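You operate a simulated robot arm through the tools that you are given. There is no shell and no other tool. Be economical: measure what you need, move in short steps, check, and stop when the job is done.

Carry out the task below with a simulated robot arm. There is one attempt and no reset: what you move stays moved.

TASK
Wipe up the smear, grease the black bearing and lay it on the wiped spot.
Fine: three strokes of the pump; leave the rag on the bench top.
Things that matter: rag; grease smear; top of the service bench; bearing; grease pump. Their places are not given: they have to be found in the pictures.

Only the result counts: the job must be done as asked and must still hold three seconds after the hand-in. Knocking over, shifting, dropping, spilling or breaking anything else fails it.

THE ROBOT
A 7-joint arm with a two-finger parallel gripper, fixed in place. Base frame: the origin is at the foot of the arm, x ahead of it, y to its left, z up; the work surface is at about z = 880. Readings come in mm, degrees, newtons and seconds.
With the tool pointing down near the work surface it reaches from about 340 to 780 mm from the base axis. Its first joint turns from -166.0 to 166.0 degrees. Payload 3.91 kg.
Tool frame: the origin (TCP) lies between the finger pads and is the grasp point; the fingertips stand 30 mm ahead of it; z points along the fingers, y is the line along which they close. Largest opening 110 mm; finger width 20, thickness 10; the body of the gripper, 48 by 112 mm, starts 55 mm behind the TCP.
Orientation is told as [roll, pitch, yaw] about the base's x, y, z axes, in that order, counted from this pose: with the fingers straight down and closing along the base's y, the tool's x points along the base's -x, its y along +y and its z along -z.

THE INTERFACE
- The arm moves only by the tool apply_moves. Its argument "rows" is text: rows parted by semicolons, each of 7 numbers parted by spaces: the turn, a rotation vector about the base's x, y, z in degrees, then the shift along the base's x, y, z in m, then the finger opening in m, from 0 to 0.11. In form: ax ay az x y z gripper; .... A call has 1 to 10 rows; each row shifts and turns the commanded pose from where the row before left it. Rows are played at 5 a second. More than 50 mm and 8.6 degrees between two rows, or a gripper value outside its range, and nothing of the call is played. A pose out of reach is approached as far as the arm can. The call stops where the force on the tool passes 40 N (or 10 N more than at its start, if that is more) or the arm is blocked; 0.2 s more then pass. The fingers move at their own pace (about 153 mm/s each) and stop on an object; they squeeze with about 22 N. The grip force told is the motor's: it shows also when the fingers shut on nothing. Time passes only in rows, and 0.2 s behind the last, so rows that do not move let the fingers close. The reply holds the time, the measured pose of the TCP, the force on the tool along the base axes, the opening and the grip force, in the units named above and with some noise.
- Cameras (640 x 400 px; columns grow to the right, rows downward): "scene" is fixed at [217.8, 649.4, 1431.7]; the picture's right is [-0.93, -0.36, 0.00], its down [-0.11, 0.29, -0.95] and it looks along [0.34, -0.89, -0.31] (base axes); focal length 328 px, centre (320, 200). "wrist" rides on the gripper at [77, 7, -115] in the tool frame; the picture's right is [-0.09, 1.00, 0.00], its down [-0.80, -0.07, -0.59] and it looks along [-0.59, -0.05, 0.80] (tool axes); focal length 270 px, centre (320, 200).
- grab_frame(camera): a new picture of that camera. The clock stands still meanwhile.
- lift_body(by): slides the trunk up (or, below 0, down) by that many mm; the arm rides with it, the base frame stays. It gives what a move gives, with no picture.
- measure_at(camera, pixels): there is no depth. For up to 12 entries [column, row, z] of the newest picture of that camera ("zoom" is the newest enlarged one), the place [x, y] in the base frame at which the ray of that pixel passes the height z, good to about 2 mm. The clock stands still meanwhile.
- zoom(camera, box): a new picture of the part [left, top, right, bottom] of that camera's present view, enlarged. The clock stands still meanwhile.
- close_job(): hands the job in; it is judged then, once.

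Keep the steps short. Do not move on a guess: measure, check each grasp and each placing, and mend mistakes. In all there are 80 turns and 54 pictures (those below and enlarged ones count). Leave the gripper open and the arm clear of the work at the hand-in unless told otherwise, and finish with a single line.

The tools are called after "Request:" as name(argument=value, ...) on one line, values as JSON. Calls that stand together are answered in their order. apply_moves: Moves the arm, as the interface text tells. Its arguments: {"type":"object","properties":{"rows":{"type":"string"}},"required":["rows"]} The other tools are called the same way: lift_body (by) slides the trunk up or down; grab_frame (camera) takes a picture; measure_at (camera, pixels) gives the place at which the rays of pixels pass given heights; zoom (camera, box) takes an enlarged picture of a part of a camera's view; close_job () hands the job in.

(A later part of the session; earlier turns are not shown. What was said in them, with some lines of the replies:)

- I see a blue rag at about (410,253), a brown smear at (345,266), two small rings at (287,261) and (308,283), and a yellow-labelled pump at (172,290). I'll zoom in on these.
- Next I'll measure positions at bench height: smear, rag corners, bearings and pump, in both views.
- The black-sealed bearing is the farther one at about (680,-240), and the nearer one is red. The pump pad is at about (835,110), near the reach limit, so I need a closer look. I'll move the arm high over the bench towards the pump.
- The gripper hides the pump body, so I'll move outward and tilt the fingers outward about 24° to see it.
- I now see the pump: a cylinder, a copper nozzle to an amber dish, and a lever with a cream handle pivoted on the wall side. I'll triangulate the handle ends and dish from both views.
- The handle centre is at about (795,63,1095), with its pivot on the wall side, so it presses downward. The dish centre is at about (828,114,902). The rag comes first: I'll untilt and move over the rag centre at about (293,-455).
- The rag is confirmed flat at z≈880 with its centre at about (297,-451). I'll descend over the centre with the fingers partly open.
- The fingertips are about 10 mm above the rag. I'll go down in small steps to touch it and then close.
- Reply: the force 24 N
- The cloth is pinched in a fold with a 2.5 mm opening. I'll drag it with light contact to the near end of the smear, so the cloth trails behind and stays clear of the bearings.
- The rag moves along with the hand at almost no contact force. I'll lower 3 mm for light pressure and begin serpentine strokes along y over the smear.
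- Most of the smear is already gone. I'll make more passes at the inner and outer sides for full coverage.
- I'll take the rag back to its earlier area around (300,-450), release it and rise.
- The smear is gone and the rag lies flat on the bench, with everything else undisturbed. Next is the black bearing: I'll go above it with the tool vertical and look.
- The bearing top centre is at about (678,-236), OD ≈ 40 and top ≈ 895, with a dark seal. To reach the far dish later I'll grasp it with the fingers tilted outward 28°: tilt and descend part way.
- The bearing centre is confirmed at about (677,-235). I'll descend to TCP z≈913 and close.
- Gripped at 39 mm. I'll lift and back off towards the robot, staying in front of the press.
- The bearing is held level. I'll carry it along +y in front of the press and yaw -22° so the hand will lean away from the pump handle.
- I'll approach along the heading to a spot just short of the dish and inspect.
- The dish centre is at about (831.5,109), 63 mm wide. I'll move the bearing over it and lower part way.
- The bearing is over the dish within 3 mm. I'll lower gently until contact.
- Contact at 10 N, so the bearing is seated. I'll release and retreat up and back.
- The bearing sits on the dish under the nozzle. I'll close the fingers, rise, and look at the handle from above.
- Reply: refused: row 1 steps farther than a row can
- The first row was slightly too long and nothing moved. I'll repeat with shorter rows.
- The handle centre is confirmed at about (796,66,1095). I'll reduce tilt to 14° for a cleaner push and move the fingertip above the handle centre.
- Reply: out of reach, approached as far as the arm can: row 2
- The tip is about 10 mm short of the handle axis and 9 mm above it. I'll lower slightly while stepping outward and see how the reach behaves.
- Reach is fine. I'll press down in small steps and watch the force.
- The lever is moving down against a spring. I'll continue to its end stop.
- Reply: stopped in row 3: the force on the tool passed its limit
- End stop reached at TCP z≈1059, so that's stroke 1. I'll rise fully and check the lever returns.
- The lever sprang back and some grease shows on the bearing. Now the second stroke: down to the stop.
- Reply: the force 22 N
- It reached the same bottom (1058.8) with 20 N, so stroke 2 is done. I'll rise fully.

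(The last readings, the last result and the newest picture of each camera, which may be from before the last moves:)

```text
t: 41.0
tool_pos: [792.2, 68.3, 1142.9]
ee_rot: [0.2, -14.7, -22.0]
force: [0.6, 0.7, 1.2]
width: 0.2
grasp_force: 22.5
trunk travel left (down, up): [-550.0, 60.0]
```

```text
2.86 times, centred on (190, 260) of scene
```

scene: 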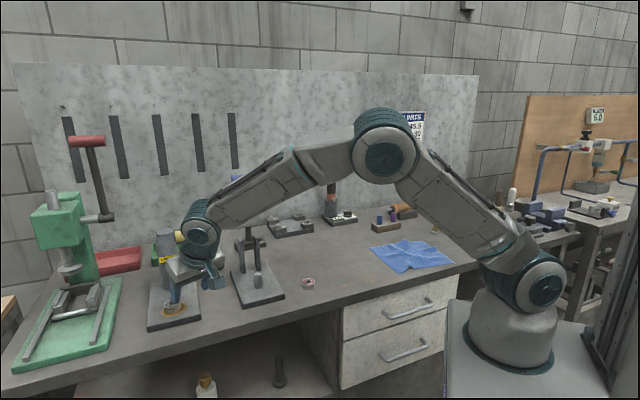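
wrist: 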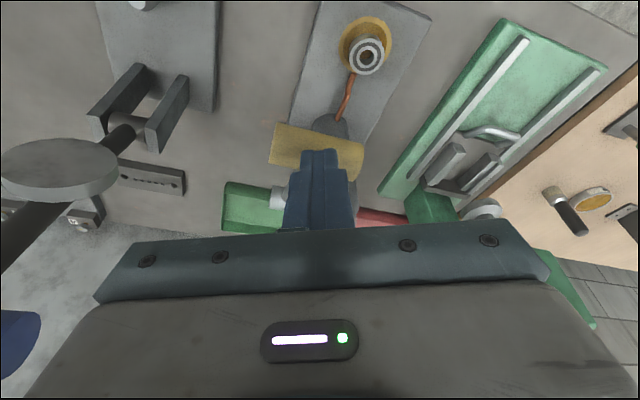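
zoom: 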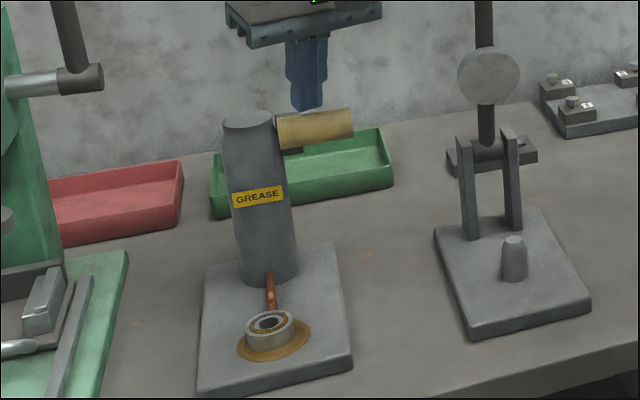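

The lever is back up and more grease shows on the bearing. Now the third and last stroke.

Request:
apply_moves(rows="0 0 0 0 0 -0.012 0;0 0 0 0 0 -0.012 0;0 0 0 0 0 -0.012 0;0 0 0 0 0 -0.012 0;0 0 0 0 0 -0.012 0;0 0 0 0 0 -0.01 0;0 0 0 0 0 -0.006 0;0 0 0 0 0 -0.005 0;0 0 0 0 0 -0.005 0;0 0 0 0 0 -0.004 0")

Request:
apply_moves(rows="0 0 0 0 0 0.02 0;0 0 0 0 0 0.02 0;0 0 0 0 0 0.02 0;0 0 0 0 0 0.02 0;0 0 0 0 0 0.02 0;0 0 0 0 0 0.02 0")

Request:
zoom(camera="scene", box=[130, 190, 250, 330])

```text
t: 43.2
tool_pos: [792.3, 67.6, 1058.8]
ee_rot: [0.5, -15.1, -22.0]
force: [4.5, -7.5, 20.5]
width: 0.0
grasp_force: 21.8
trunk travel left (down, up): [-550.0, 60.0]
```

```text
t: 44.6
tool_pos: [783.2, 69.0, 1174.0]
ee_rot: [0.2, -14.6, -21.9]
force: [-0.1, -0.2, -0.1]
width: 0.0
grasp_force: 21.9
out of reach, approached as far as the arm can: row 6
trunk travel left (down, up): [-550.0, 60.0]
```

```text
2.86 times, centred on (190, 260) of scene
```

zoom: 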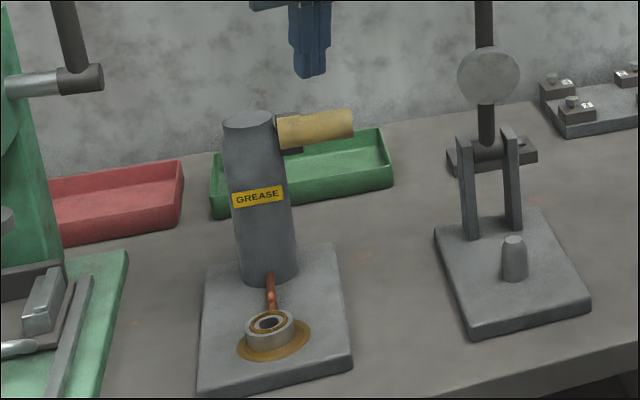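

Three strokes are done and a full grease ring is visible. I'll back away, restore the 28° tilt, open, and descend to the pre-grasp position.

Request:
apply_moves(rows="0 0 0 -0.025 0.025 0 0.06;-1.69 -4.17 0 -0.025 0.025 0 0.06;-1.69 -4.17 0 -0.025 0.025 0 0.06;-1.69 -4.17 0 0 0.012 -0.03 0.06;0 0 0 0 0 -0.045 0.06;0 0 0 0 0 -0.045 0.06;0 0 0 0 0 -0.03 0.06")

Request:
grab_frame(camera="wrist")

```text
t: 46.2
tool_pos: [711.5, 154.1, 1021.3]
ee_rot: [0.1, -28.1, -21.9]
force: [0.1, 0.6, 0.0]
width: 60.2
grasp_force: 0.0
trunk travel left (down, up): [-550.0, 60.0]
```

```text
11 pictures are left
```

wrist: 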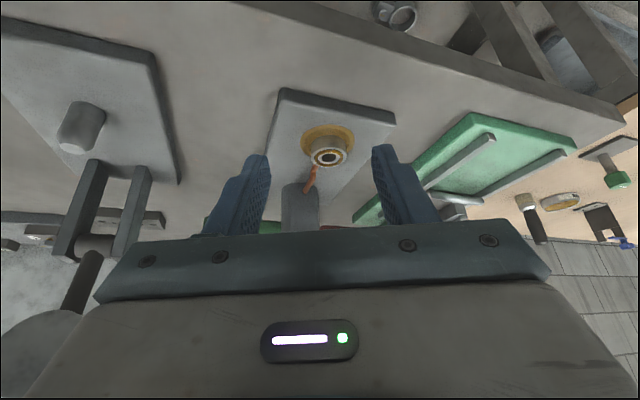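

Request:
measure_at(camera="wrist", pixels=[[329, 157, 914], [329, 157, 910], [311, 157, 914], [347, 157, 914]])

```text
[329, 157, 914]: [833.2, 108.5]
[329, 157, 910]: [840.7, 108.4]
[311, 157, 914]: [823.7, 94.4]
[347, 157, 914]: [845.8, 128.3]
```

The bearing is where I left it, at about (833,109). I'll re-approach along the same path and descend around it.

Request:
apply_moves(rows="0 0 0 0.037 -0.0135 -0.007 0.06;0 0 0 0.037 -0.0135 -0.007 0.06;0 0 0 0.038 -0.0136 -0.007 0.06;0 0 0 0 0 -0.025 0.06;0 0 0 0 0 -0.02 0.06")

Request:
grab_frame(camera="wrist")

```text
t: 47.4
tool_pos: [823.9, 116.1, 956.0]
ee_rot: [0.1, -28.2, -21.9]
force: [0.3, -0.2, -0.6]
width: 59.8
grasp_force: 0.0
trunk travel left (down, up): [-550.0, 60.0]
```

```text
10 pictures are left
```

wrist: 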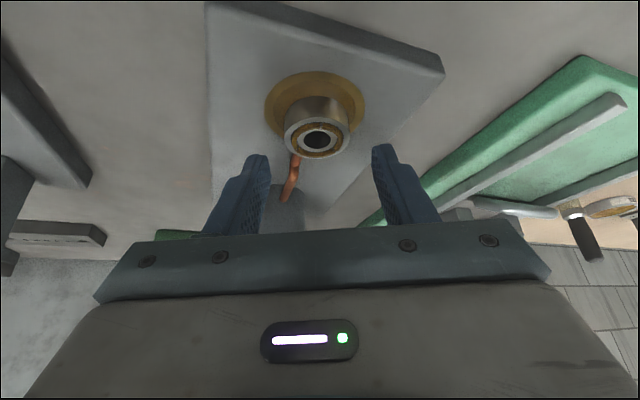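

The bearing is between the fingers. I'll descend the last 20 mm with a small y correction, then close and lift.

Request:
apply_moves(rows="0 0 0 -0.0005 -0.0022 -0.01 0.06;0 0 0 0 0 -0.0095 0.06;0 0 0 0 0 0 0.06;0 0 0 0 0 0 0.02;0 0 0 0 0 0 0.02;0 0 0 0 0 0 0.02")

```text
t: 48.8
tool_pos: [822.3, 112.7, 935.5]
ee_rot: [0.2, -28.3, -21.9]
force: [0.4, 0.2, 0.0]
width: 39.0
grasp_force: 22.2
trunk travel left (down, up): [-550.0, 60.0]
```

Request:
apply_moves(rows="0 0 0 0 0 0.02 0.02;0 0 0 -0.01 0.004 0.03 0.02;0 0 0 -0.018 0.007 0.03 0.02;0 0 0 -0.04 0.016 0.015 0.02;0 0 0 -0.045 0.018 0.01 0.02;0 0 0 -0.045 0.015 0 0.02")

Request:
grab_frame(camera="wrist")

```text
t: 50.2
tool_pos: [663.6, 172.0, 1040.7]
ee_rot: [0.2, -28.2, -22.0]
force: [0.7, 0.7, -0.8]
width: 38.9
grasp_force: 22.2
trunk travel left (down, up): [-550.0, 60.0]
```

```text
9 pictures are left
```

wrist: 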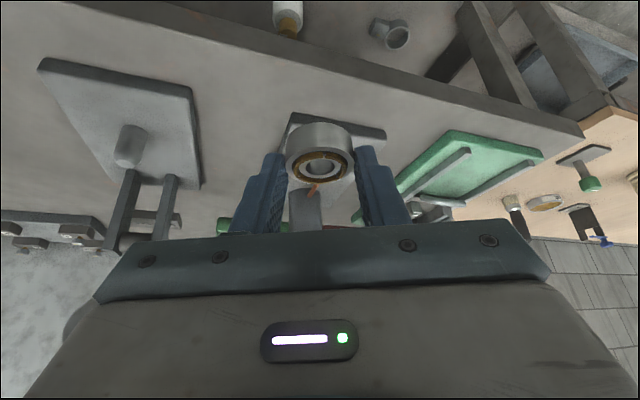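

Held and level with grease visible. I'll carry it back in front of the press to the wiped spot, centred at about (484,-292).

Request:
apply_moves(rows="0 0 0 -0.03 -0.035 0 0.02;0 0 0 -0.03 -0.035 0 0.02;0 0 0 -0.03 -0.035 0 0.02;0 0 0 -0.03 -0.035 0 0.02;0 0 0 -0.008 -0.04 0 0.02;0 0 0 -0.008 -0.04 0 0.02;0 0 0 -0.009 -0.04 0 0.02;0 0 0 -0.009 -0.04 0 0.02;0 0 0 -0.009 -0.04 0 0.02;0 0 0 -0.009 -0.04 0 0.02")

Request:
apply_moves(rows="0 0 0 -0.009 -0.04 0 0.02;0 0 0 -0.008 -0.04 -0.02 0.02;0 0 0 0 0 -0.045 0.02;0 0 0 0 0 -0.03 0.02")

Request:
grab_frame(camera="wrist")

Request:
grab_frame(camera="scene")

```text
t: 52.4
tool_pos: [492.7, -208.0, 1041.9]
ee_rot: [0.3, -28.2, -22.0]
force: [-0.3, 0.3, -0.6]
width: 39.1
grasp_force: 22.3
trunk travel left (down, up): [-550.0, 60.0]
```

```text
t: 53.4
tool_pos: [477.5, -289.1, 945.0]
ee_rot: [0.3, -28.2, -21.9]
force: [0.5, -0.8, -0.7]
width: 39.3
grasp_force: 22.1
trunk travel left (down, up): [-550.0, 60.0]
```

```text
8 pictures are left
```

wrist: 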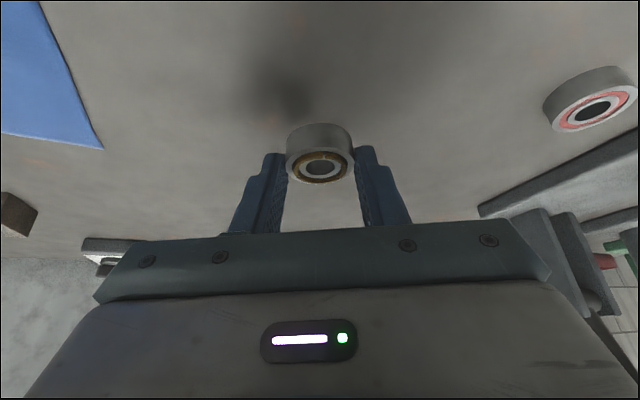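

```text
7 pictures are left
```

scene: 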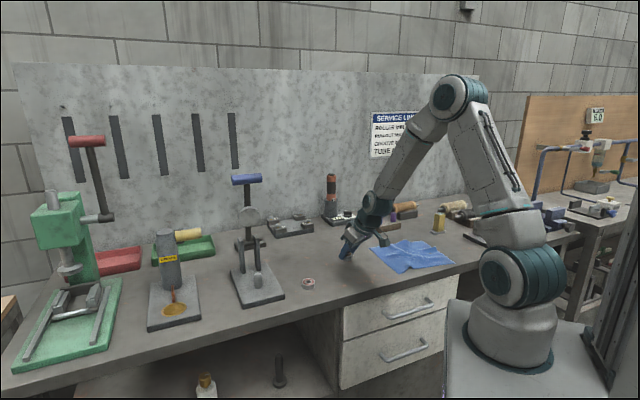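

The bearing is above (487,-293), clear of the rag and the red bearing. I'll lower to contact.

Request:
apply_moves(rows="0 0 0 0 0 -0.015 0.02;0 0 0 0 0 -0.009 0.02;0 0 0 0 0 -0.003 0.02;0 0 0 0 0 -0.002 0.02;0 0 0 0 0 -0.001 0.02")

```text
t: 54.6
tool_pos: [475.7, -288.1, 915.6]
ee_rot: [0.2, -28.2, -21.9]
force: [-0.3, -0.5, -0.8]
width: 39.1
grasp_force: 22.2
trunk travel left (down, up): [-550.0, 60.0]
```

Request:
apply_moves(rows="0 0 0 0 0 -0.001 0.02;0 0 0 0 0 -0.001 0.02")

```text
t: 55.2
tool_pos: [476.0, -287.7, 915.1]
ee_rot: [0.1, -28.3, -21.9]
force: [-0.7, 1.3, 7.6]
width: 39.1
grasp_force: 22.1
trunk travel left (down, up): [-550.0, 60.0]
```

Contact is at 7.6 N, so it is seated on the bench. I'll release, rise vertically, then back off.

Request:
apply_moves(rows="0 0 0 0 0 0 0.06;0 0 0 0 0 0 0.06;0 0 0 0 0 0.03 0.06;0 0 0 0 0 0.04 0.06;0 0 0 -0.02 0.01 0.04 0.09;0 0 0 -0.02 0.01 0.04 0.09;0 0 0 -0.02 0.01 0.04 0.09;0 0 0 -0.01 0.01 0.04 0.09")

Request:
grab_frame(camera="scene")

Request:
zoom(camera="scene", box=[260, 220, 470, 310])

```text
t: 57.0
tool_pos: [405.7, -247.9, 1147.1]
ee_rot: [0.3, -28.1, -21.9]
force: [-0.5, -0.5, 0.1]
width: 90.2
grasp_force: 0.0
trunk travel left (down, up): [-550.0, 60.0]
```

```text
6 pictures are left
```

scene: 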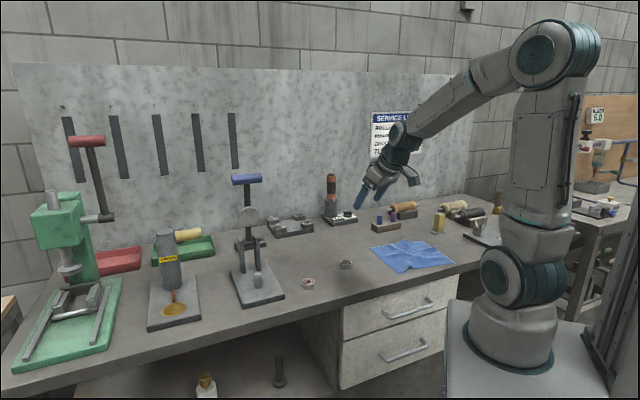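

```text
3.05 times, centred on (365, 265) of scene
```

zoom: 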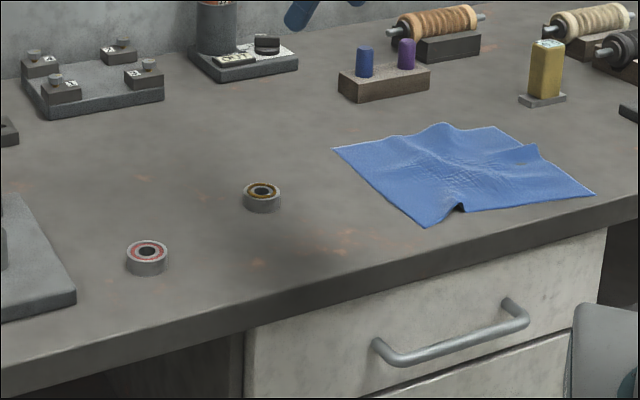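

The greased bearing lies flat at about (262,198) in the zoom, in the centre of where the smear was. The rag is on the bench, everything else is in place, and the gripper is open and clear, so I'm handing in.

Request:
close_job()

```text
The job is handed in.
```

Smear wiped up, black bearing greased with three full pump strokes and laid on the wiped spot, rag left on the bench top, gripper open and clear; job handed in.
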